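You operate a simulated robot arm through the tools that you are given. There is no shell and no other tool.

Carry out the task below with a simulated robot arm. There is one attempt and no reset: what you move stays moved.

JOB
Put things in order on the exit belt. At the end: the white grey-capped filter element (marked "COARSE") stands where the blue brush stood; the blue brush stands where the white blue-capped filter element (marked "FINE") stood; the black guide block from the exit belt stands where the white grey-capped filter element stood; the white blue-capped filter element from the exit belt is on the brown carton (marked "RINGS 22 mm"); whatever was shut is shut again. Leave all else as you found it, and nothing knocked over. Set down upright: blue-capped filter element.

It is judged by the outcome, as a careful person would: the job done as asked, and still so three seconds after it is handed in. It fails if anything else is knocked over, pushed out of place, dropped, spilled or broken.

ROBOT AND FRAMES
A 6-joint arm with a two-finger gripper, fixed in place. Base frame: the origin is at the foot of the arm, x ahead of it, y to its left, z up; the work surface is at about z = 0. Readings come in cm, rad, newtons and seconds.
With the tool pointing down near the work surface it reaches from about 24 to 62 cm from the base axis. Its first joint turns from -1.152 to 1.152 rad. Payload 1.37 kg.
The tool frame sits at the grasp point between the pads (the TCP): z along the fingers, y along the line on which they close. The tips reach 2.2 cm beyond it. The gripper opens to 9.2 cm; its body begins 6.5 cm behind the TCP.
Orientation is told as [roll, pitch, yaw] about the base's x, y, z axes, in that order, counted from this pose: with the fingers straight down and closing along the base's y, the tool's x points along the base's -x, its y along +y and its z along -z.

CONTROLS
- The arm moves only by the tool arm_command. Its arguments are lists of equal length, an entry for each row: "angular": the turn, a rotation vector about the tool's x, y, z in rad, a list of three; "translation": the shift along the tool's x, y, z in cm, a list of three; "grip": the closure, from 0 (fully open) to 1 (shut). In form: {"angular": [[wx, wy, wz], ...], "translation": [[x, y, z], ...], "grip": [grip, ...]}. A call has 1 to 20 rows; each row is the pose to reach, as a shift and turn from the pose commanded when the call began, along the tool's axes at that moment. Rows are played at 5 a second. More than 5 cm and 0.15 rad between two rows, or a gripper value outside its range, and nothing of the call is played. Where a pose cannot be reached the arm comes as near as it can. A force on the tool above 40 N (or 10 N above the force at the start of the call, whichever is more), or a blocked arm, ends the call early, and 0.2 s more pass. Each finger travels about 5.99 cm/s and halts on what it meets, pressing with about 26 N; the grip force reading is that of the motor and also rises with nothing between the fingers. The clock runs only during rows and for 0.2 s after the last one: add rows that repeat a pose to give the fingers time. The reply holds the time, the measured pose of the TCP, the force on the tool along the base axes, the opening and the grip force, in the units named above and with some noise, with the torque about the TCP (base axes, N m) and any sound that the robot's microphone picked up.
- Cameras (640 x 400 px; columns grow to the right, rows downward): "scene" is fixed at [5.1, -46.45, 56.64]; the picture's right is [0.49, -0.87, 0.00], its down [-0.64, -0.37, -0.67] and it looks along [0.58, 0.33, -0.74] (base axes); focal length 223 px, centre (320, 200). "wrist" rides on the gripper at [7.1, 1.9, -10.2] in the tool frame; the picture's right is [-0.26, 0.97, 0.00], its down [-0.75, -0.20, -0.62] and it looks along [-0.60, -0.16, 0.78] (tool axes); focal length 280 px, centre (320, 200). There is no depth. A picture from a camera that has moved, and an enlarged one, comes with that camera's place and axes in the base frame and with its lens.
- camera(camera): a new picture of that camera. It takes no simulated time.
- inspect(camera, box): a new picture of the part [left, top, right, bottom] of that camera's present view, enlarged. It takes no simulated time.
- sign_off(): hands the job in; it is judged then, once.

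Nothing tells you positions but the pictures and the camera data. Unless the task says otherwise, let go and move clear before handing in.

The tools are called after "Emit:" as a command line: name --argument value ..., lists and objects as JSON in quotes. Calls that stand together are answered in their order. arm_command: Moves the arm, as the interface text tells. Its arguments: {"type":"object","properties":{"angular":{"type":"array","items":{"type":"array","items":{"type":"number"}}},"translation":{"type":"array","items":{"type":"array","items":{"type":"number"}}},"grip":{"type":"array","items":{"type":"number"}}},"required":["angular","translation","grip"]} The other tools are called the same way: camera (camera) takes a picture; inspect (camera, box) takes an enlarged picture of a part of a camera's view; sign_off () hands the job in.

At the start:

```text
t: 0.0
tcp_pos: [25.09, -31.45, 38.28]
tool_rot: [-0.001, 0.0, -0.001]
force: [-0.2, 0.1, 0.4]
torque: [0.03, 0.01, 0.03]
finger_gap: 9.2
grip_force: 0.0
```

scene: 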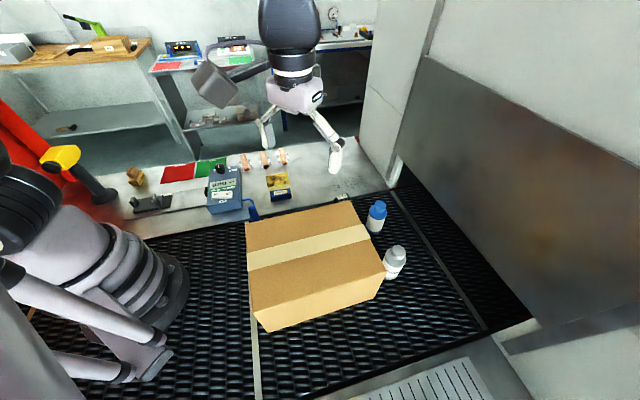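
wrist: 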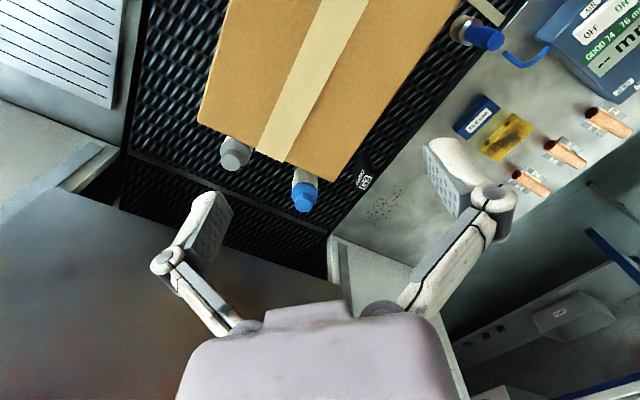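

I see a large brown carton on the black belt with two bottle-like filter elements (blue-capped, grey-capped) beside it, and other small items on a side bench. I'll take enlarged views to locate the brush, guide block and the carton's markings.

Emit:
inspect --camera "scene" --box '[240, 160, 440, 340]'

Emit:
inspect --camera "scene" --box '[110, 130, 310, 255]'

Emit:
inspect --camera "wrist" --box '[180, 0, 400, 240]'

Emit:
inspect --camera "wrist" --box '[340, 0, 640, 220]'

```text
2.22 times, centred on (340, 250) of scene
camera zoom: at [5.1, -46.45, 56.64], right [0.49, -0.87, 0.0], down [-0.64, -0.37, -0.67], along [0.58, 0.33, -0.74], focal length 496 px, centre (276, 89)
```

zoom: 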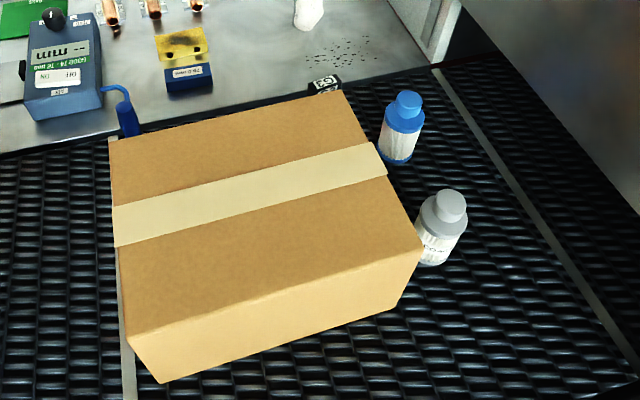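

```text
3.20 times, centred on (210, 192) of scene
camera zoom: at [5.1, -46.45, 56.64], right [0.49, -0.87, 0.0], down [-0.64, -0.37, -0.67], along [0.58, 0.33, -0.74], focal length 714 px, centre (672, 224)
```

zoom: 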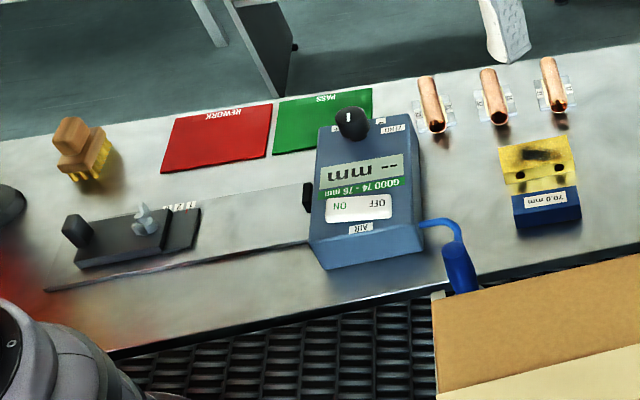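

```text
1.67 times, centred on (290, 120) of wrist
camera zoom: at [17.87, -29.63, 48.27], right [0.26, 0.97, 0.0], down [0.75, -0.2, 0.62], along [0.6, -0.16, -0.78], focal length 467 px, centre (370, 333)
```

zoom: 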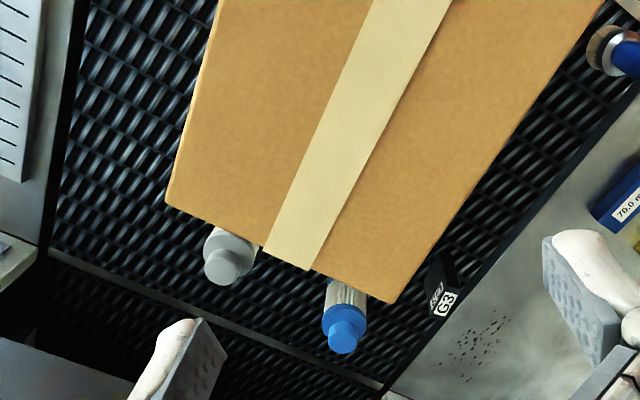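

```text
1.82 times, centred on (490, 110) of wrist
camera zoom: at [17.87, -29.63, 48.27], right [0.26, 0.97, 0.0], down [0.75, -0.2, 0.62], along [0.6, -0.16, -0.78], focal length 510 px, centre (11, 364)
```

zoom: 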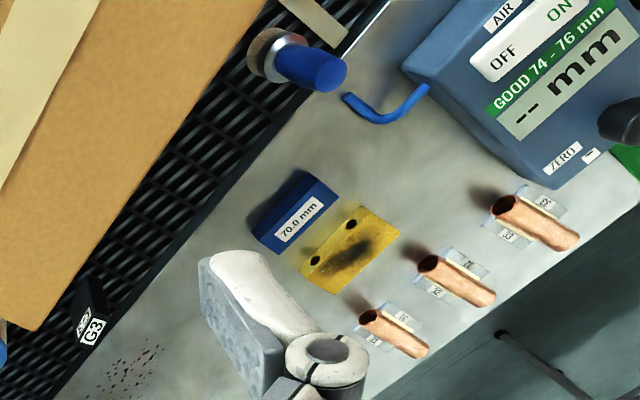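

The large carton lies centred near (25, -33), about 16 cm high. The blue filter is near (48, -41), the grey filter near (36.5, -50), the brush near (29, -11), and the black "G3" block near (49, -29). I'll move the wrist outward for better views before touching anything.

Emit:
arm_command --angular '[[0, 0, 0], [0, 0, 0], [0, 0, 0], [0, 0, 0], [0, 0, 0]]' --translation '[[-3, -1, 1], [-6.5, -2, 2.5], [-10, -3.2, 4], [-12.9, -4.5, 5], [-12.9, -4.5, 5]]' --grip '[0, 0, 0, 0, 0]'

Emit:
camera --camera "wrist"

Emit:
camera --camera "scene"

```text
t: 1.2
tcp_pos: [37.81, -36.06, 33.43]
tool_rot: [0.0, -0.001, -0.001]
force: [-0.2, 0.0, -0.4]
torque: [0.0, 0.0, 0.02]
finger_gap: 9.21
grip_force: 0.1
```

```text
taken
camera wrist: at [30.77, -34.25, 43.49], right [0.26, 0.96, 0.0], down [0.75, -0.2, 0.62], along [0.6, -0.16, -0.78], focal length 280 px, centre (320, 200)
```

wrist: 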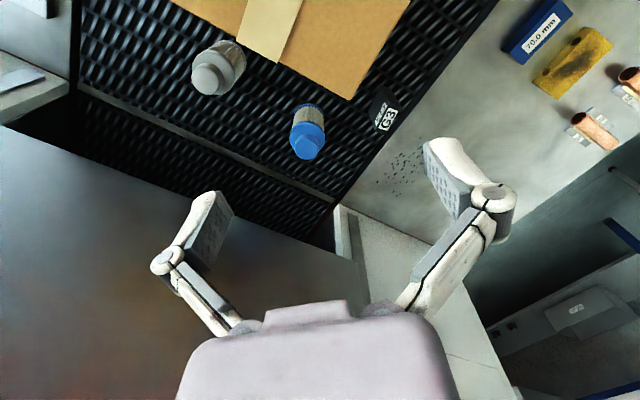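

```text
taken
```

scene: 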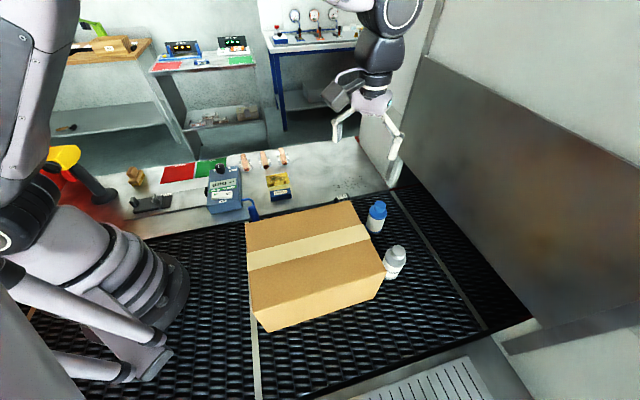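

The view is clear: both filters stand on the belt beyond the carton, and the G3 block sits at the belt edge. I'll zoom in to measure them.

Emit:
inspect --camera "wrist" --box '[170, 20, 410, 170]'

Emit:
inspect --camera "scene" --box '[320, 180, 440, 300]'

Emit:
inspect --camera "wrist" --box '[330, 70, 450, 145]'

```text
2.67 times, centred on (290, 95) of wrist
camera zoom: at [30.77, -34.25, 43.49], right [0.26, 0.96, 0.0], down [0.75, -0.2, 0.62], along [0.6, -0.16, -0.78], focal length 748 px, centre (400, 480)
```

zoom: 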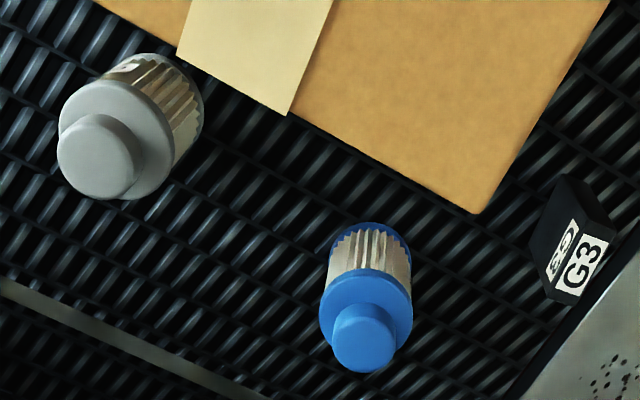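

```text
3.33 times, centred on (380, 240) of scene
camera zoom: at [5.1, -46.45, 56.64], right [0.5, -0.87, 0.0], down [-0.64, -0.37, -0.67], along [0.58, 0.33, -0.74], focal length 744 px, centre (120, 67)
```

zoom: 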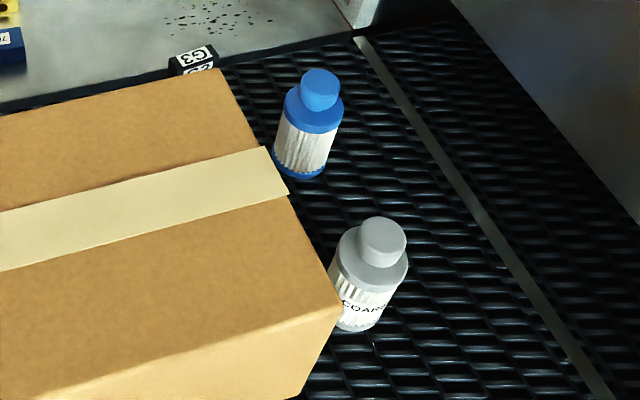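

```text
5.33 times, centred on (390, 108) of wrist
camera zoom: at [30.77, -34.25, 43.49], right [0.26, 0.96, 0.0], down [0.75, -0.2, 0.62], along [0.6, -0.16, -0.78], focal length 1495 px, centre (-53, 693)
```

zoom: 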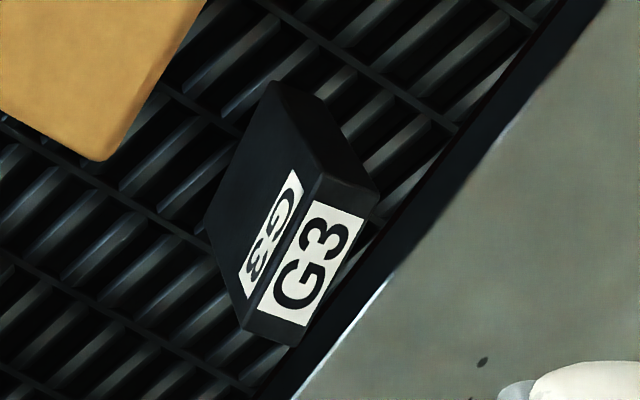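

The filters are about 11 cm tall and 5.6 cm across: blue at (47.2, -41), grey at (36, -49.6). The block stands about 7 cm tall near (47.5, -29.3). To keep the wrist camera box away from the carton, I'll turn the gripper by +90° yaw while hovering toward the blue filter.

Emit:
arm_command --angular '[[0, 0, -0.131], [0, 0, -0.262], [0, 0, -0.393], [0, 0, -0.524], [0, 0, -0.654], [0, 0, -0.785], [0, 0, -0.916], [0, 0, -1.047], [0, 0, -1.178], [0, 0, -1.309], [0, 0, -1.44], [0, 0, -1.571], [0, 0, -1.571]]' --translation '[[-0.5, -0.3, 0.5], [-1, -0.6, 1], [-1.5, -0.9, 1.5], [-2, -1.2, 2], [-2.5, -1.5, 2.5], [-3, -1.8, 3], [-3.5, -2.1, 3.5], [-4, -2.4, 4], [-4.5, -2.7, 4.5], [-5, -3, 5], [-5.5, -3.3, 5.5], [-6, -3.6, 6], [-6, -3.6, 6]]' --grip '[0, 0, 0, 0, 0, 0, 0, 0, 0, 0, 0, 0, 0]'

Emit:
camera --camera "wrist"

Emit:
camera --camera "scene"

```text
t: 4.0
tcp_pos: [43.89, -39.64, 27.15]
tool_rot: [-0.001, 0.001, 1.572]
force: [0.8, 0.7, -0.1]
torque: [-0.03, 0.02, 0.01]
finger_gap: 9.21
grip_force: 0.1
```

```text
taken
camera wrist: at [42.01, -46.78, 37.25], right [-0.97, 0.26, 0.0], down [0.2, 0.75, 0.62], along [0.16, 0.6, -0.78], focal length 280 px, centre (320, 200)
```

wrist: 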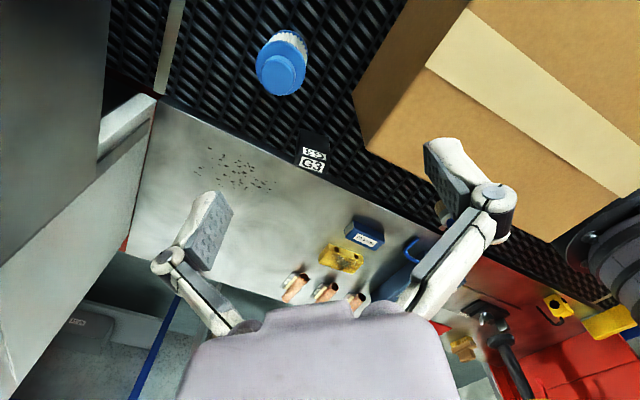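

```text
taken
```

scene: 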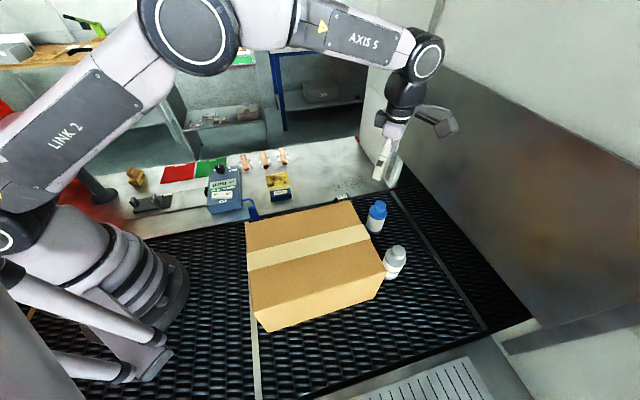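

The turn worked and everything still stands undisturbed. I'll zoom in from this new viewpoint to refine the blue filter and block locations.

Emit:
inspect --camera "wrist" --box '[230, 10, 390, 110]'

Emit:
inspect --camera "wrist" --box '[260, 100, 420, 200]'

```text
4.00 times, centred on (310, 60) of wrist
camera zoom: at [42.01, -46.78, 37.25], right [-0.97, 0.26, 0.0], down [0.2, 0.75, 0.62], along [0.16, 0.6, -0.78], focal length 1122 px, centre (360, 760)
```

zoom: 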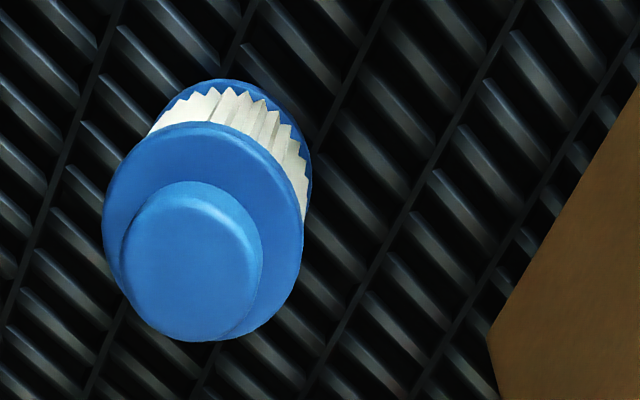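

```text
4.00 times, centred on (340, 150) of wrist
camera zoom: at [42.01, -46.78, 37.25], right [-0.97, 0.26, 0.0], down [0.2, 0.75, 0.62], along [0.16, 0.6, -0.78], focal length 1122 px, centre (240, 400)
```

zoom: 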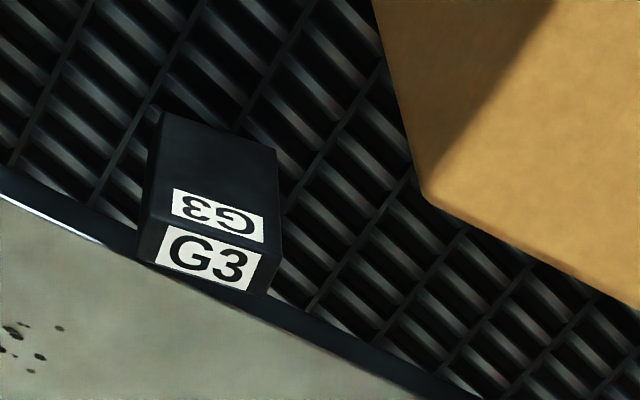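

The blue filter stands at about (47.45, -41.15), 10.9 cm tall and about 4.9 cm across. I'll move directly above it before descending.

Emit:
arm_command --angular '[[0, 0, 0], [0, 0, 0], [0, 0, 0], [0, 0, 0]]' --translation '[[0.5, -1.2, 2], [1.0, -2.4, 4.5], [1.55, -3.5, 7], [1.55, -3.5, 7]]' --grip '[0, 0, 0, 0]'

Emit:
camera --camera "wrist"

Emit:
camera --camera "scene"

```text
t: 5.0
tcp_pos: [47.5, -41.12, 20.17]
tool_rot: [0.0, -0.001, 1.571]
force: [0.1, 0.3, -1.1]
torque: [-0.02, -0.01, 0.01]
finger_gap: 9.19
grip_force: 0.0
```

```text
taken
camera wrist: at [45.52, -48.2, 30.28], right [-0.97, 0.26, 0.0], down [0.2, 0.75, 0.62], along [0.16, 0.6, -0.78], focal length 280 px, centre (320, 200)
```

wrist: 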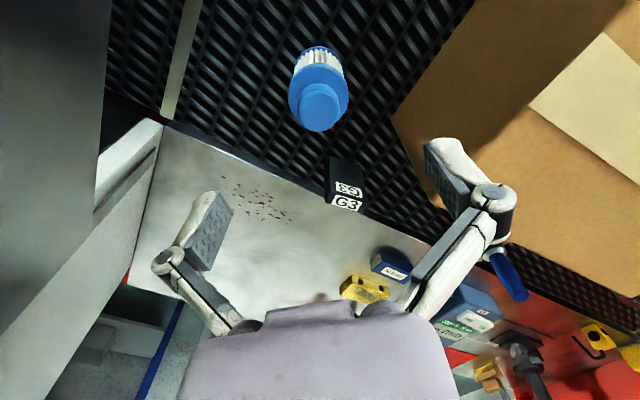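

```text
taken
```

scene: 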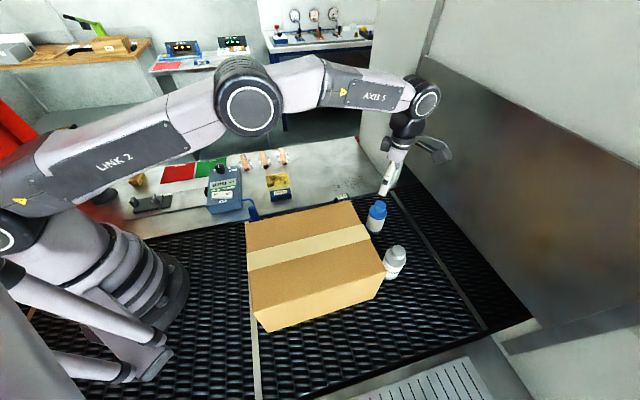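

I'm centred above the blue filter (knob aligned with the tool axis). Next is a straight, moderately slow descent to TCP z ≈ 6 with the gripper open.

Emit:
arm_command --angular '[[0, 0, 0], [0, 0, 0], [0, 0, 0], [0, 0, 0], [0, 0, 0], [0, 0, 0], [0, 0, 0], [0, 0, 0], [0, 0, 0]]' --translation '[[0, 0, 2], [0, 0, 4], [0, 0, 6], [0, 0, 8], [0, 0, 10], [0, 0, 12], [0, 0, 13.2], [0, 0, 14.1], [0, 0, 14.1]]' --grip '[0, 0, 0, 0, 0, 0, 0, 0, 0]'

Emit:
camera --camera "wrist"

Emit:
camera --camera "scene"

```text
t: 7.0
tcp_pos: [47.39, -41.23, 6.04]
tool_rot: [0.0, 0.0, 1.571]
force: [-0.4, 0.2, -0.1]
torque: [0.01, -0.06, 0.03]
finger_gap: 9.2
grip_force: 0.1
```

```text
taken
camera wrist: at [45.46, -48.33, 16.1], right [-0.97, 0.26, 0.0], down [0.2, 0.75, 0.62], along [0.16, 0.6, -0.78], focal length 280 px, centre (320, 200)
```

wrist: 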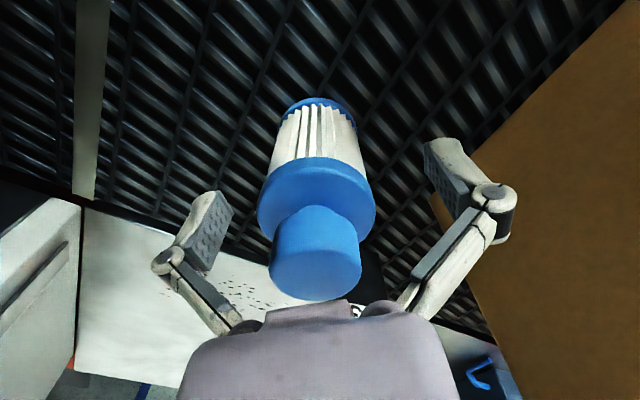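

```text
taken
```

scene: 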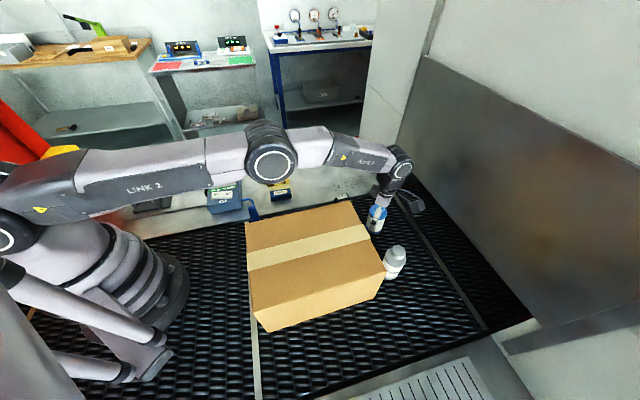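

The filter is centred between the pads with clearance to the carton. Closing the gripper now.

Emit:
arm_command --angular '[[0, 0, 0], [0, 0, 0], [0, 0, 0], [0, 0, 0], [0, 0, 0], [0, 0, 0]]' --translation '[[0, 0, 0], [0, 0, 0], [0, 0, 0], [0, 0, 0], [0, 0, 0], [0, 0, 0]]' --grip '[0.2, 0.35, 0.5, 0.7, 0.8, 0.8]'

Emit:
camera --camera "wrist"

```text
t: 8.4
tcp_pos: [47.42, -41.21, 6.06]
tool_rot: [-0.001, 0.0, 1.57]
force: [-0.7, 1.0, 4.1]
torque: [0.1, 0.05, 0.0]
finger_gap: 4.9
grip_force: 26.2
```

```text
taken
camera wrist: at [45.47, -48.34, 16.16], right [-0.97, 0.26, 0.0], down [0.2, 0.75, 0.62], along [0.16, 0.6, -0.78], focal length 280 px, centre (320, 200)
```

wrist: 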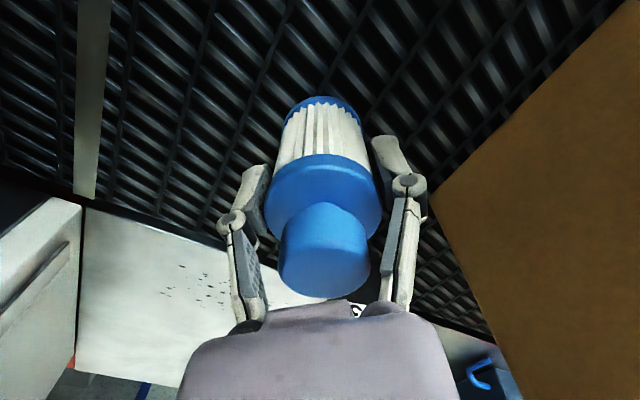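

The blue filter is firmly gripped (gap 4.9 cm). Its original spot was about (47.6, -41.15), and the arm hangs low when stretched this far. If I put it on the carton now it could be hit later, so I'll park it upright on the clear belt behind the carton near (37.5, -20). Lifting first.

Emit:
arm_command --angular '[[0, 0, 0], [0, 0, 0], [0, 0, 0], [0, 0, 0], [0, 0, 0], [0, 0, 0], [0, 0, 0], [0, 0, 0]]' --translation '[[0, 0, -1], [0, 0, -3], [0, 0, -6], [0, 0, -9], [0, 0, -12], [0, 0, -15], [0, 0, -18], [0, 0, -18]]' --grip '[0.8, 0.8, 0.8, 0.8, 0.8, 0.8, 0.8, 0.8]'

Emit:
camera --camera "wrist"

Emit:
camera --camera "scene"

```text
t: 10.2
tcp_pos: [47.29, -41.21, 24.2]
tool_rot: [0.0, -0.001, 1.573]
force: [0.2, -0.7, -0.9]
torque: [-0.04, -0.01, 0.01]
finger_gap: 4.92
grip_force: 26.8
```

```text
taken
camera wrist: at [45.32, -48.37, 34.31], right [-0.97, 0.26, 0.0], down [0.2, 0.75, 0.62], along [0.16, 0.6, -0.78], focal length 280 px, centre (320, 200)
```

wrist: 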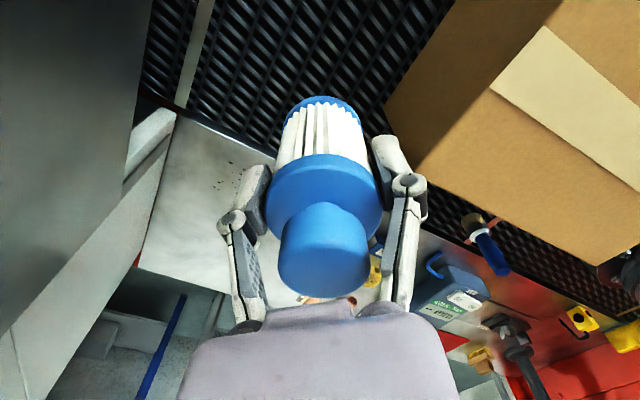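

```text
taken
```

scene: 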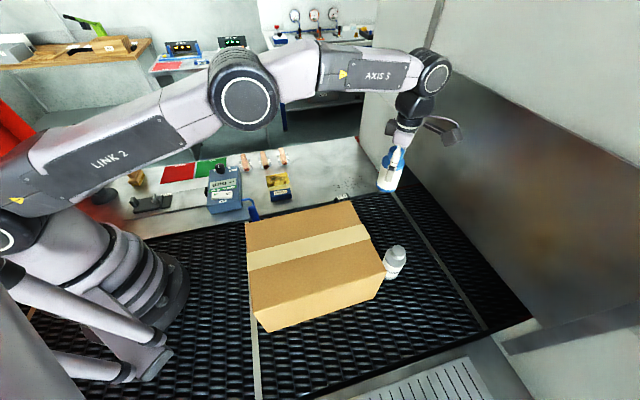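

The filter is lifted cleanly and is upright. Now I'll travel at height to above the temporary spot while turning the yaw back to 0.

Emit:
arm_command --angular '[[0, 0, 0.131], [0, 0, 0.262], [0, 0, 0.393], [0, 0, 0.524], [0, 0, 0.654], [0, 0, 0.785], [0, 0, 0.916], [0, 0, 1.047], [0, 0, 1.178], [0, 0, 1.309], [0, 0, 1.44], [0, 0, 1.571], [0, 0, 1.571]]' --translation '[[-1.77, 0.82, 0], [-3.53, 1.64, 0], [-5.3, 2.46, 0], [-7.07, 3.28, 0], [-8.83, 4.1, 0], [-10.6, 4.93, 0], [-12.37, 5.75, 0], [-14.13, 6.57, 0], [-15.9, 7.39, 0], [-17.67, 8.21, 0], [-19.43, 9.03, 0], [-21.2, 9.85, 0], [-21.2, 9.85, 0]]' --grip '[0.8, 0.8, 0.8, 0.8, 0.8, 0.8, 0.8, 0.8, 0.8, 0.8, 0.8, 0.8, 0.8]'

Emit:
camera --camera "wrist"

Emit:
camera --camera "scene"

```text
t: 13.0
tcp_pos: [37.49, -19.99, 24.2]
tool_rot: [0.002, 0.0, -0.002]
force: [0.6, 0.3, 0.0]
torque: [0.02, 0.04, -0.01]
finger_gap: 1.83
grip_force: 0.2
```

```text
taken
camera wrist: at [30.41, -18.12, 34.24], right [0.26, 0.96, 0.0], down [0.75, -0.21, 0.63], along [0.6, -0.16, -0.78], focal length 280 px, centre (320, 200)
```

wrist: 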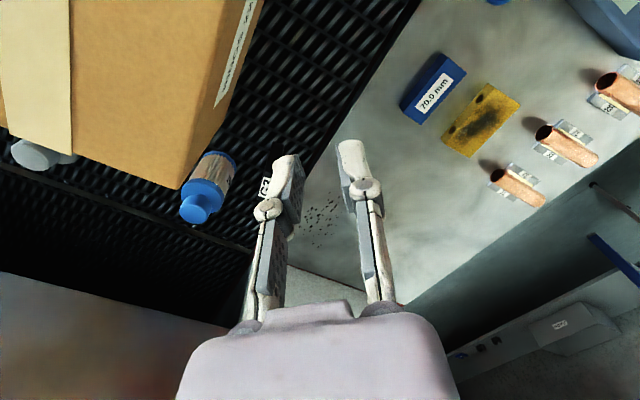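

```text
taken
```

scene: 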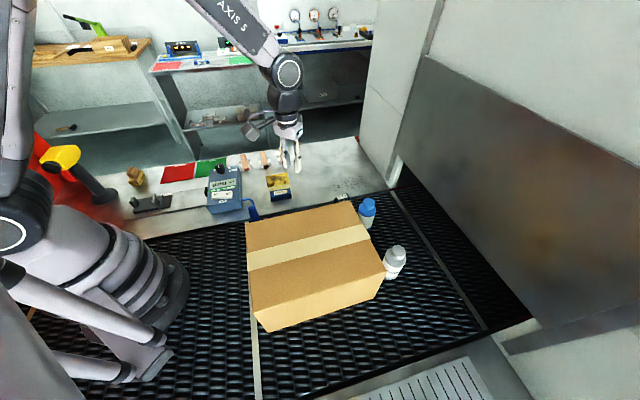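

The filter slipped out of the grip during the travel. It now appears to stand on the belt near the carton's far corner, so I'll inspect closely before doing anything else.

Emit:
inspect --camera "wrist" --box '[130, 110, 310, 240]'

Emit:
inspect --camera "scene" --box '[320, 180, 440, 300]'

Emit:
inspect --camera "wrist" --box '[0, 0, 300, 190]'

```text
3.08 times, centred on (220, 175) of wrist
camera zoom: at [30.41, -18.12, 34.24], right [0.26, 0.96, 0.0], down [0.75, -0.21, 0.63], along [0.6, -0.16, -0.78], focal length 863 px, centre (628, 277)
```

zoom: 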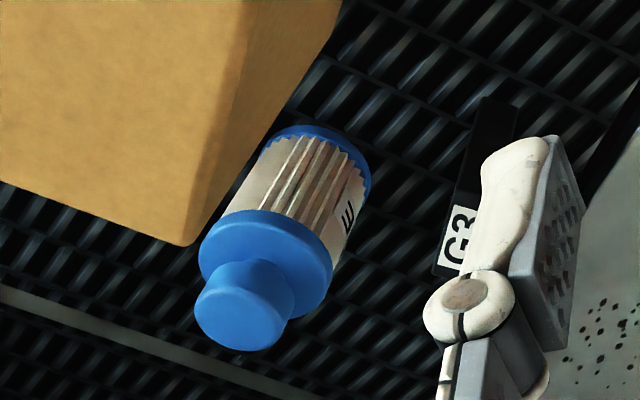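

```text
3.33 times, centred on (380, 240) of scene
camera zoom: at [5.1, -46.45, 56.64], right [0.5, -0.87, 0.0], down [-0.64, -0.37, -0.67], along [0.58, 0.33, -0.74], focal length 744 px, centre (120, 67)
```

zoom: 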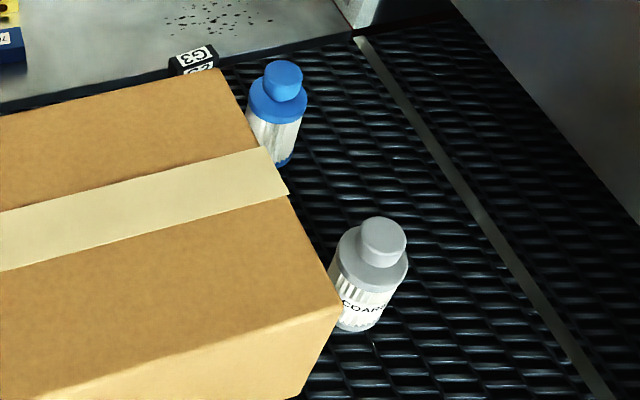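

```text
2.11 times, centred on (150, 95) of wrist
camera zoom: at [30.41, -18.12, 34.24], right [0.26, 0.96, 0.0], down [0.75, -0.21, 0.63], along [0.6, -0.16, -0.78], focal length 590 px, centre (678, 421)
```

zoom: 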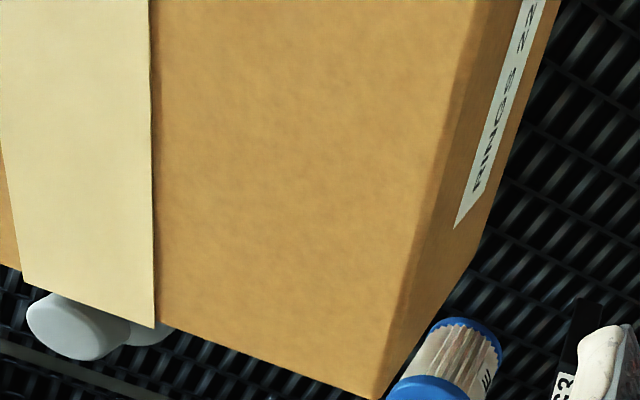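

The blue filter landed upright at about (46.8, -37.7), with nothing else disturbed and the carton (marked RINGS 22 on its back side) unmoved. I'll re-approach with the gripper open at yaw -0.785, so no turning is needed while carrying. This time I'll move much more slowly.

Emit:
arm_command --angular '[[0, 0, 0.1], [0, 0, 0.2], [0, 0, 0.3], [0, 0, 0.4], [0, 0, 0.5], [0, 0, 0.6], [0, 0, 0.7], [0, 0, 0.785], [0, 0, 0.785]]' --translation '[[-1.1, -2.2, 0], [-2.3, -4.4, 0], [-3.5, -6.6, 0], [-4.6, -8.8, 0], [-5.8, -11, 0], [-7, -13.2, 0], [-8.1, -15.4, 0], [-9.3, -17.7, 0], [-9.3, -17.7, 0]]' --grip '[0.6, 0.4, 0.2, 0, 0, 0, 0, 0, 0]'

Emit:
camera --camera "wrist"

Emit:
camera --camera "scene"

```text
t: 15.0
tcp_pos: [46.8, -37.65, 24.13]
tool_rot: [0.0, 0.0, -0.786]
force: [0.1, 0.4, 0.3]
torque: [-0.02, -0.02, 0.01]
finger_gap: 9.17
grip_force: 0.1
```

```text
taken
camera wrist: at [43.22, -31.38, 34.19], right [0.87, 0.5, 0.0], down [0.39, -0.68, 0.63], along [0.31, -0.54, -0.78], focal length 280 px, centre (320, 200)
```

wrist: 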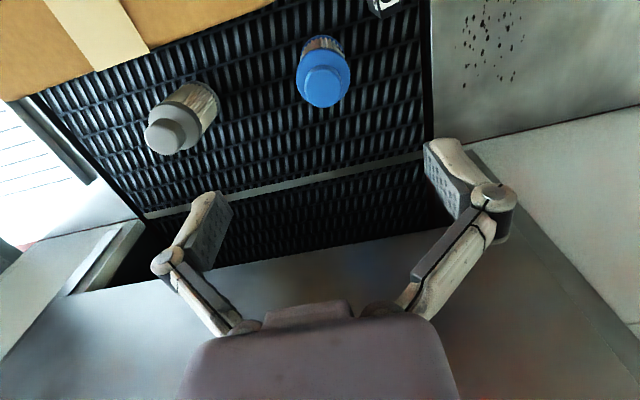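

```text
taken
```

scene: 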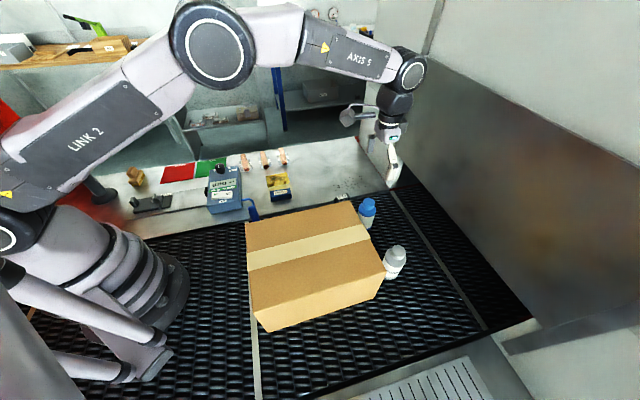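

Emit:
inspect --camera "wrist" --box '[240, 20, 400, 120]'

Emit:
inspect --camera "wrist" --box '[110, 60, 270, 160]'

```text
4.00 times, centred on (320, 70) of wrist
camera zoom: at [43.22, -31.38, 34.19], right [0.87, 0.5, 0.0], down [0.39, -0.68, 0.63], along [0.31, -0.54, -0.78], focal length 1122 px, centre (320, 720)
```

zoom: 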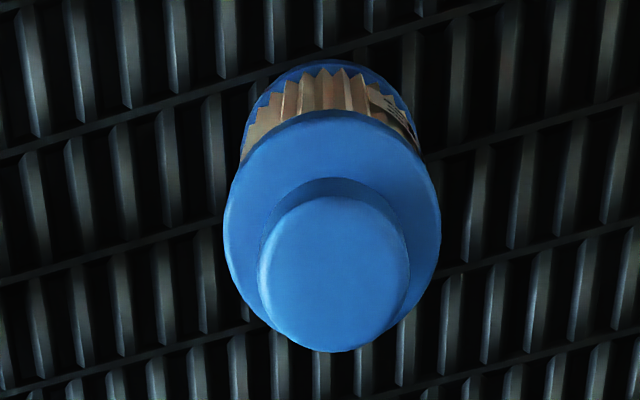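

```text
4.00 times, centred on (190, 110) of wrist
camera zoom: at [43.22, -31.38, 34.19], right [0.87, 0.5, 0.0], down [0.39, -0.68, 0.63], along [0.31, -0.54, -0.78], focal length 1122 px, centre (840, 560)
```

zoom: 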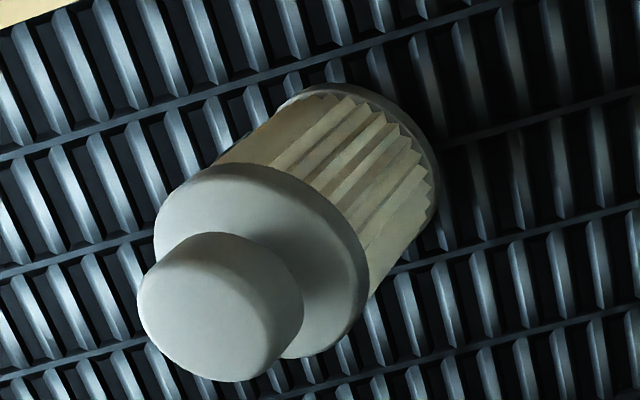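

The blue filter stands at (46.95, -37.25), upright. I'll descend onto it with small corrections; clearances to the carton corner and block are adequate in this orientation.

Emit:
arm_command --angular '[[0, 0, 0], [0, 0, 0], [0, 0, 0], [0, 0, 0], [0, 0, 0], [0, 0, 0], [0, 0, 0], [0, 0, 0], [0, 0, 0], [0, 0, 0]]' --translation '[[0.18, 0.39, 2], [0.18, 0.39, 4], [0.18, 0.39, 6], [0.18, 0.39, 8], [0.18, 0.39, 10], [0.18, 0.39, 12], [0.18, 0.39, 14], [0.18, 0.39, 16], [0.18, 0.39, 17.8], [0.18, 0.39, 17.8]]' --grip '[0, 0, 0, 0, 0, 0, 0, 0, 0, 0]'

Emit:
camera --camera "wrist"

Emit:
camera --camera "scene"

```text
t: 17.2
tcp_pos: [46.84, -37.32, 6.15]
tool_rot: [0.001, 0.0, -0.785]
force: [0.6, 0.6, -0.6]
torque: [-0.03, -0.01, -0.05]
finger_gap: 9.22
grip_force: 0.0
```

```text
taken
camera wrist: at [43.14, -30.95, 16.29], right [0.87, 0.5, 0.0], down [0.39, -0.68, 0.63], along [0.31, -0.54, -0.78], focal length 280 px, centre (320, 200)
```

wrist: 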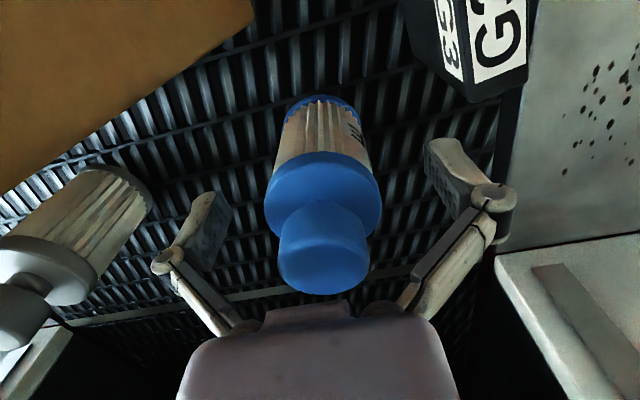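

```text
taken
```

scene: 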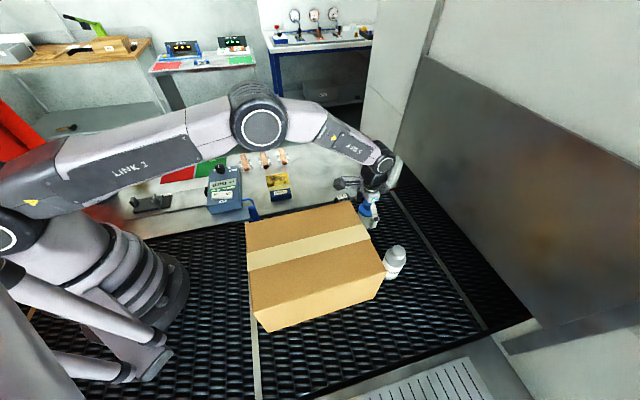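

Centred between the pads again. Closing, then a small test lift of 2 cm.

Emit:
arm_command --angular '[[0, 0, 0], [0, 0, 0], [0, 0, 0], [0, 0, 0], [0, 0, 0], [0, 0, 0], [0, 0, 0], [0, 0, 0], [0, 0, 0], [0, 0, 0], [0, 0, 0], [0, 0, 0]]' --translation '[[0, 0, 0], [0, 0, 0], [0, 0, 0], [0, 0, 0], [0, 0, 0], [0, 0, 0], [0, 0, -0.3], [0, 0, -0.7], [0, 0, -1.2], [0, 0, -1.7], [0, 0, -2], [0, 0, -2]]' --grip '[0.25, 0.5, 0.75, 1, 1, 1, 1, 1, 1, 1, 1, 1]'

Emit:
camera --camera "wrist"

```text
t: 19.8
tcp_pos: [46.88, -37.25, 8.29]
tool_rot: [0.001, 0.001, -0.785]
force: [0.8, 1.4, -1.1]
torque: [-0.01, -0.01, 0.02]
finger_gap: 4.9
grip_force: 26.3
```

```text
taken
camera wrist: at [43.27, -30.94, 18.39], right [0.87, 0.5, 0.0], down [0.39, -0.68, 0.62], along [0.31, -0.54, -0.78], focal length 280 px, centre (320, 200)
```

wrist: 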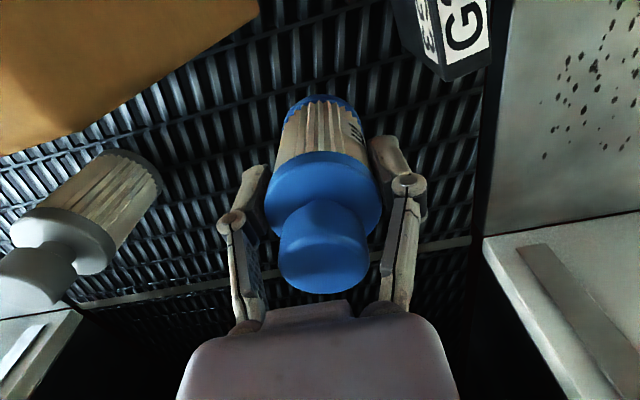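

The grip is holding (4.9 cm, 26 N). Lifting slowly to just clear the block height.

Emit:
arm_command --angular '[[0, 0, 0], [0, 0, 0], [0, 0, 0], [0, 0, 0], [0, 0, 0], [0, 0, 0], [0, 0, 0], [0, 0, 0], [0, 0, 0], [0, 0, 0], [0, 0, 0]]' --translation '[[0, 0, -0.4], [0, 0, -1.2], [0, 0, -2.2], [0, 0, -3.3], [0, 0, -4.4], [0, 0, -5.5], [0, 0, -6.6], [0, 0, -7.6], [0, 0, -8.3], [0, 0, -8.6], [0, 0, -8.6]]' --grip '[1, 1, 1, 1, 1, 1, 1, 1, 1, 1, 1]'

Emit:
camera --camera "wrist"

```text
t: 22.2
tcp_pos: [46.95, -37.31, 16.97]
tool_rot: [0.001, 0.0, -0.786]
force: [-0.7, -0.2, -1.8]
torque: [-0.01, 0.01, -0.02]
finger_gap: 4.87
grip_force: 26.1
```

```text
taken
camera wrist: at [43.26, -30.97, 26.95], right [0.87, 0.5, 0.0], down [0.39, -0.68, 0.62], along [0.31, -0.54, -0.78], focal length 280 px, centre (320, 200)
```

wrist: 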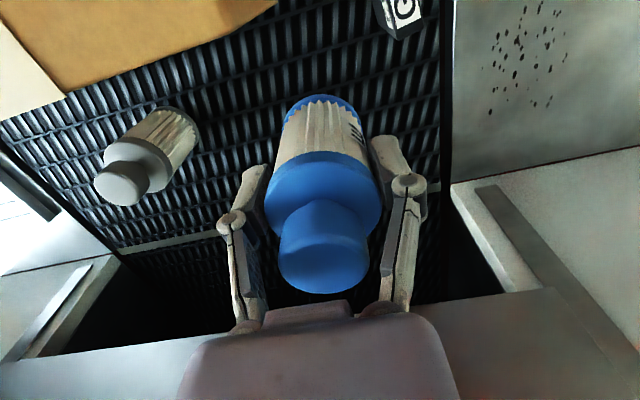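

Still solid. Now a slow lateral move, first toward the bench side to stay clear of the carton corner.

Emit:
arm_command --angular '[[0, 0, 0], [0, 0, 0], [0, 0, 0], [0, 0, 0], [0, 0, 0], [0, 0, 0], [0, 0, 0], [0, 0, 0], [0, 0, 0], [0, 0, 0], [0, 0, 0]]' --translation '[[0.15, 0.15, 0], [0.5, 0.5, 0], [1.0, 1.0, 0], [1.6, 1.6, 0], [2.3, 2.3, 0], [3.0, 3.0, 0], [3.6, 3.6, 0], [4.05, 4.05, 0], [4.35, 4.35, 0], [4.45, 4.45, 0], [4.45, 4.45, 0]]' --grip '[1, 1, 1, 1, 1, 1, 1, 1, 1, 1, 1]'

Emit:
camera --camera "wrist"

```text
t: 24.6
tcp_pos: [47.06, -30.98, 16.97]
tool_rot: [0.0, 0.0, -0.785]
force: [-0.2, 0.4, -0.2]
torque: [0.02, 0.0, 0.02]
finger_gap: 4.89
grip_force: 26.3
```

```text
taken
camera wrist: at [43.27, -24.65, 26.99], right [0.87, 0.5, 0.0], down [0.39, -0.68, 0.62], along [0.31, -0.54, -0.78], focal length 280 px, centre (320, 200)
```

wrist: 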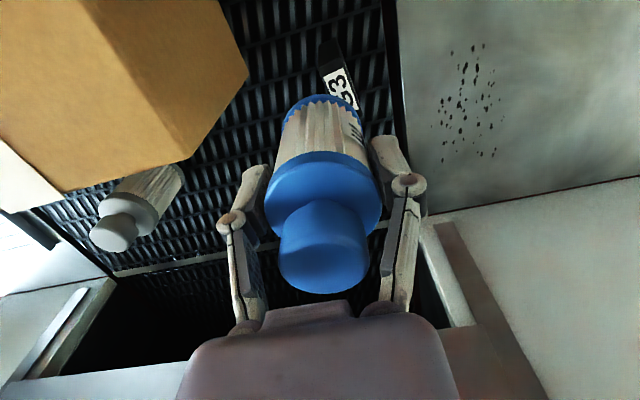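

Holding well. Continuing slowly to above the temporary spot at (37.5, -20).

Emit:
arm_command --angular '[[0, 0, 0], [0, 0, 0], [0, 0, 0], [0, 0, 0], [0, 0, 0], [0, 0, 0], [0, 0, 0], [0, 0, 0], [0, 0, 0], [0, 0, 0], [0, 0, 0], [0, 0, 0], [0, 0, 0], [0, 0, 0], [0, 0, 0], [0, 0, 0], [0, 0, 0], [0, 0, 0]]' --translation '[[0.2, 0, 0], [0.7, 0.05, 0], [1.4, 0.1, 0], [2.3, 0.16, 0], [3.3, 0.23, 0], [4.4, 0.31, 0], [5.5, 0.39, 0], [6.6, 0.47, 0], [7.7, 0.55, 0], [8.8, 0.62, 0], [9.9, 0.7, 0], [11, 0.78, 0], [12.1, 0.86, 0], [13, 0.92, 0], [13.8, 0.98, 0], [14.3, 1.02, 0], [14.5, 1.03, 0], [14.5, 1.03, 0]]' --grip '[1, 1, 1, 1, 1, 1, 1, 1, 1, 1, 1, 1, 1, 1, 1, 1, 1, 1]'

Emit:
camera --camera "wrist"

Emit:
camera --camera "scene"

```text
t: 28.4
tcp_pos: [37.46, -19.95, 16.87]
tool_rot: [0.0, 0.002, -0.784]
force: [0.6, 0.0, -0.9]
torque: [-0.01, -0.01, 0.0]
finger_gap: 4.9
grip_force: 26.3
```

```text
taken
camera wrist: at [33.73, -13.67, 26.96], right [0.87, 0.5, 0.0], down [0.39, -0.68, 0.63], along [0.31, -0.54, -0.78], focal length 280 px, centre (320, 200)
```

wrist: 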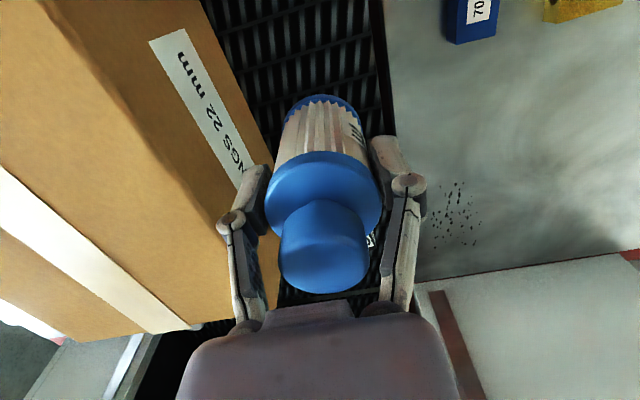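

```text
taken
```

scene: 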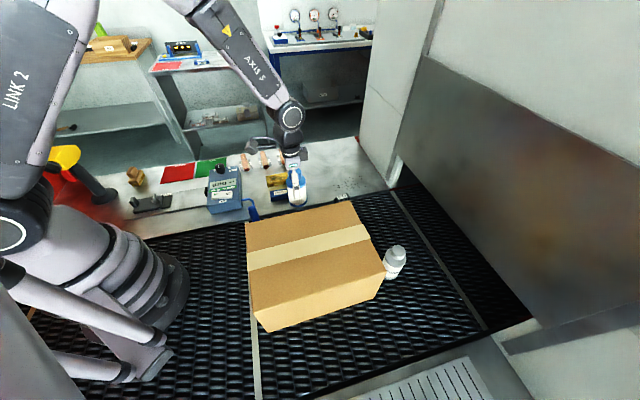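

In position over the temporary spot with clearance to the carton. Lowering slowly to the belt.

Emit:
arm_command --angular '[[0, 0, 0], [0, 0, 0], [0, 0, 0], [0, 0, 0], [0, 0, 0], [0, 0, 0], [0, 0, 0], [0, 0, 0], [0, 0, 0], [0, 0, 0], [0, 0, 0], [0, 0, 0], [0, 0, 0], [0, 0, 0]]' --translation '[[0, 0, 0.4], [0, 0, 1.2], [0, 0, 2.3], [0, 0, 3.5], [0, 0, 4.7], [0, 0, 5.9], [0, 0, 7.1], [0, 0, 8.2], [0, 0, 9.2], [0, 0, 9.8], [0, 0, 10.2], [0, 0, 10.5], [0, 0, 10.7], [0, 0, 10.7]]' --grip '[1, 1, 1, 1, 1, 1, 1, 1, 1, 1, 1, 1, 1, 1]'

Emit:
camera --camera "wrist"

Emit:
camera --camera "scene"

```text
t: 31.4
tcp_pos: [37.45, -19.95, 6.33]
tool_rot: [0.001, 0.0, -0.784]
force: [-4.9, 7.5, 20.2]
torque: [0.21, 0.13, 0.04]
finger_gap: 4.89
grip_force: 26.2
```

```text
taken
camera wrist: at [33.76, -13.62, 16.34], right [0.87, 0.5, 0.0], down [0.39, -0.68, 0.62], along [0.31, -0.54, -0.78], focal length 280 px, centre (320, 200)
```

wrist: 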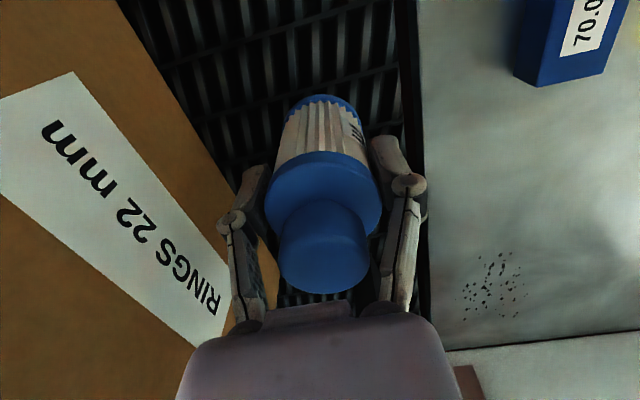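

```text
taken
```

scene: 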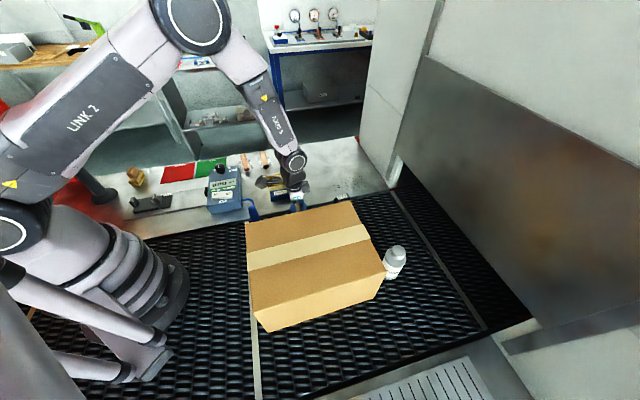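

The filter has touched the belt (20 N down). I'll relax the press slightly and open the gripper gently.

Emit:
arm_command --angular '[[0, 0, 0], [0, 0, 0], [0, 0, 0], [0, 0, 0], [0, 0, 0], [0, 0, 0], [0, 0, 0], [0, 0, 0]]' --translation '[[0, 0, -0.1], [0, 0, -0.15], [0, 0, -0.15], [0, 0, -0.15], [0, 0, -0.15], [0, 0, -0.15], [0, 0, -0.15], [0, 0, -0.15]]' --grip '[1, 1, 0.46, 0.44, 0.4, 0.33, 0.25, 0.25]'

Emit:
camera --camera "wrist"

```text
t: 33.2
tcp_pos: [37.42, -19.97, 6.37]
tool_rot: [-0.002, -0.001, -0.785]
force: [-1.5, 0.7, -0.1]
torque: [0.02, -0.01, 0.03]
finger_gap: 6.9
grip_force: 0.0
```

```text
taken
camera wrist: at [33.75, -13.64, 16.45], right [0.87, 0.5, 0.0], down [0.39, -0.68, 0.63], along [0.31, -0.54, -0.78], focal length 280 px, centre (320, 200)
```

wrist: 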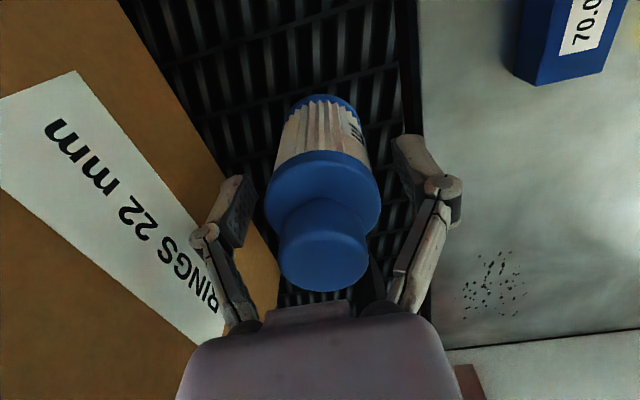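

The blue filter is standing upright on its own at the temporary spot. I'll rise straight up, then move to look at the brush.

Emit:
arm_command --angular '[[0, 0, 0], [0, 0, 0], [0, 0, 0], [0, 0, 0], [0, 0, 0], [0, 0, 0], [0, 0, 0], [0, 0, 0], [0, 0, 0]]' --translation '[[0, 0, -1], [0, 0, -3], [0, 0, -5.5], [0, 0, -8], [0, 0, -10.5], [0, 0, -13], [0, 0, -15.5], [0, 0, -18], [0, 0, -18]]' --grip '[0.25, 0.25, 0.25, 0.25, 0.25, 0.25, 0.25, 0.25, 0.25]'

Emit:
camera --camera "wrist"

Emit:
inspect --camera "scene" --box '[220, 170, 420, 295]'

```text
t: 35.2
tcp_pos: [37.29, -20.05, 24.17]
tool_rot: [-0.001, 0.001, -0.785]
force: [-0.4, 0.1, 1.6]
torque: [-0.04, -0.01, -0.03]
finger_gap: 6.9
grip_force: 0.1
```

```text
taken
camera wrist: at [33.69, -13.73, 34.26], right [0.87, 0.5, 0.0], down [0.39, -0.68, 0.63], along [0.31, -0.54, -0.78], focal length 280 px, centre (320, 200)
```

wrist: 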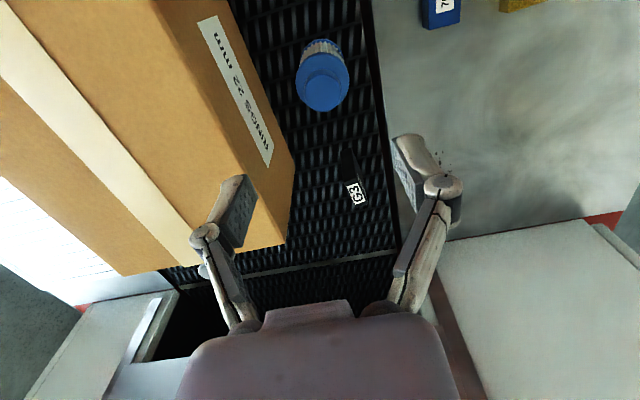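

```text
3.20 times, centred on (320, 232) of scene
camera zoom: at [5.1, -46.45, 56.64], right [0.49, -0.87, 0.0], down [-0.64, -0.37, -0.67], along [0.58, 0.33, -0.74], focal length 714 px, centre (320, 96)
```

zoom: 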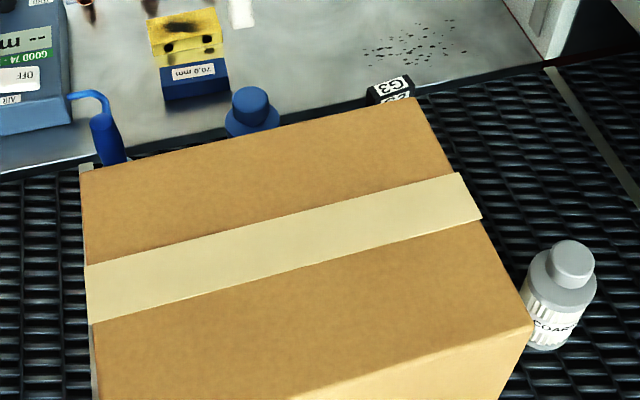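

Everything is standing. Now I'll move toward the brush to view it up close (yaw 0, high).

Emit:
arm_command --angular '[[0, 0, -0.1], [0, 0, -0.2], [0, 0, -0.3], [0, 0, -0.4], [0, 0, -0.5], [0, 0, -0.6], [0, 0, -0.7], [0, 0, -0.785], [0, 0, -0.785]]' --translation '[[1.2, 0, -0.3], [2.5, 0, -0.6], [3.8, -0.05, -1], [5.1, -0.1, -1.3], [6.4, -0.1, -1.6], [7.7, -0.15, -2], [9, -0.2, -2], [10.1, -0.2, -2], [10.1, -0.2, -2]]' --grip '[0.25, 0.25, 0.25, 0.25, 0.25, 0.25, 0.25, 0.25, 0.25]'

Emit:
camera --camera "wrist"

Emit:
camera --camera "scene"

```text
t: 37.2
tcp_pos: [30.35, -13.08, 26.3]
tool_rot: [0.0, 0.0, 0.002]
force: [-0.2, -1.2, 0.3]
torque: [0.04, 0.0, 0.01]
finger_gap: 6.89
grip_force: 0.2
```

```text
taken
camera wrist: at [23.13, -11.17, 36.43], right [0.26, 0.97, 0.0], down [0.75, -0.2, 0.63], along [0.6, -0.16, -0.78], focal length 280 px, centre (320, 200)
```

wrist: 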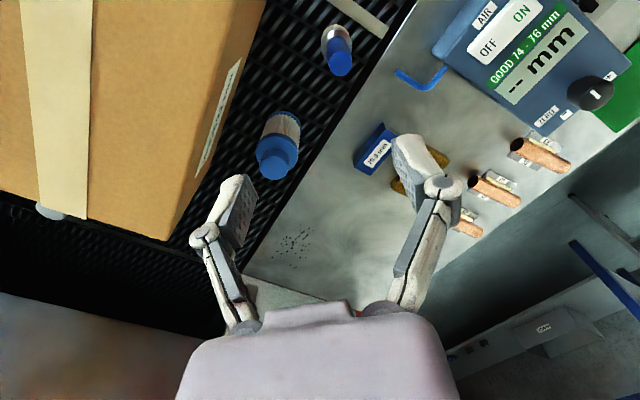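

```text
taken
```

scene: 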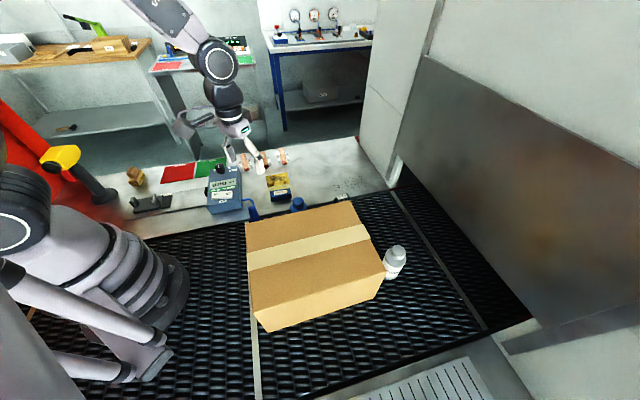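

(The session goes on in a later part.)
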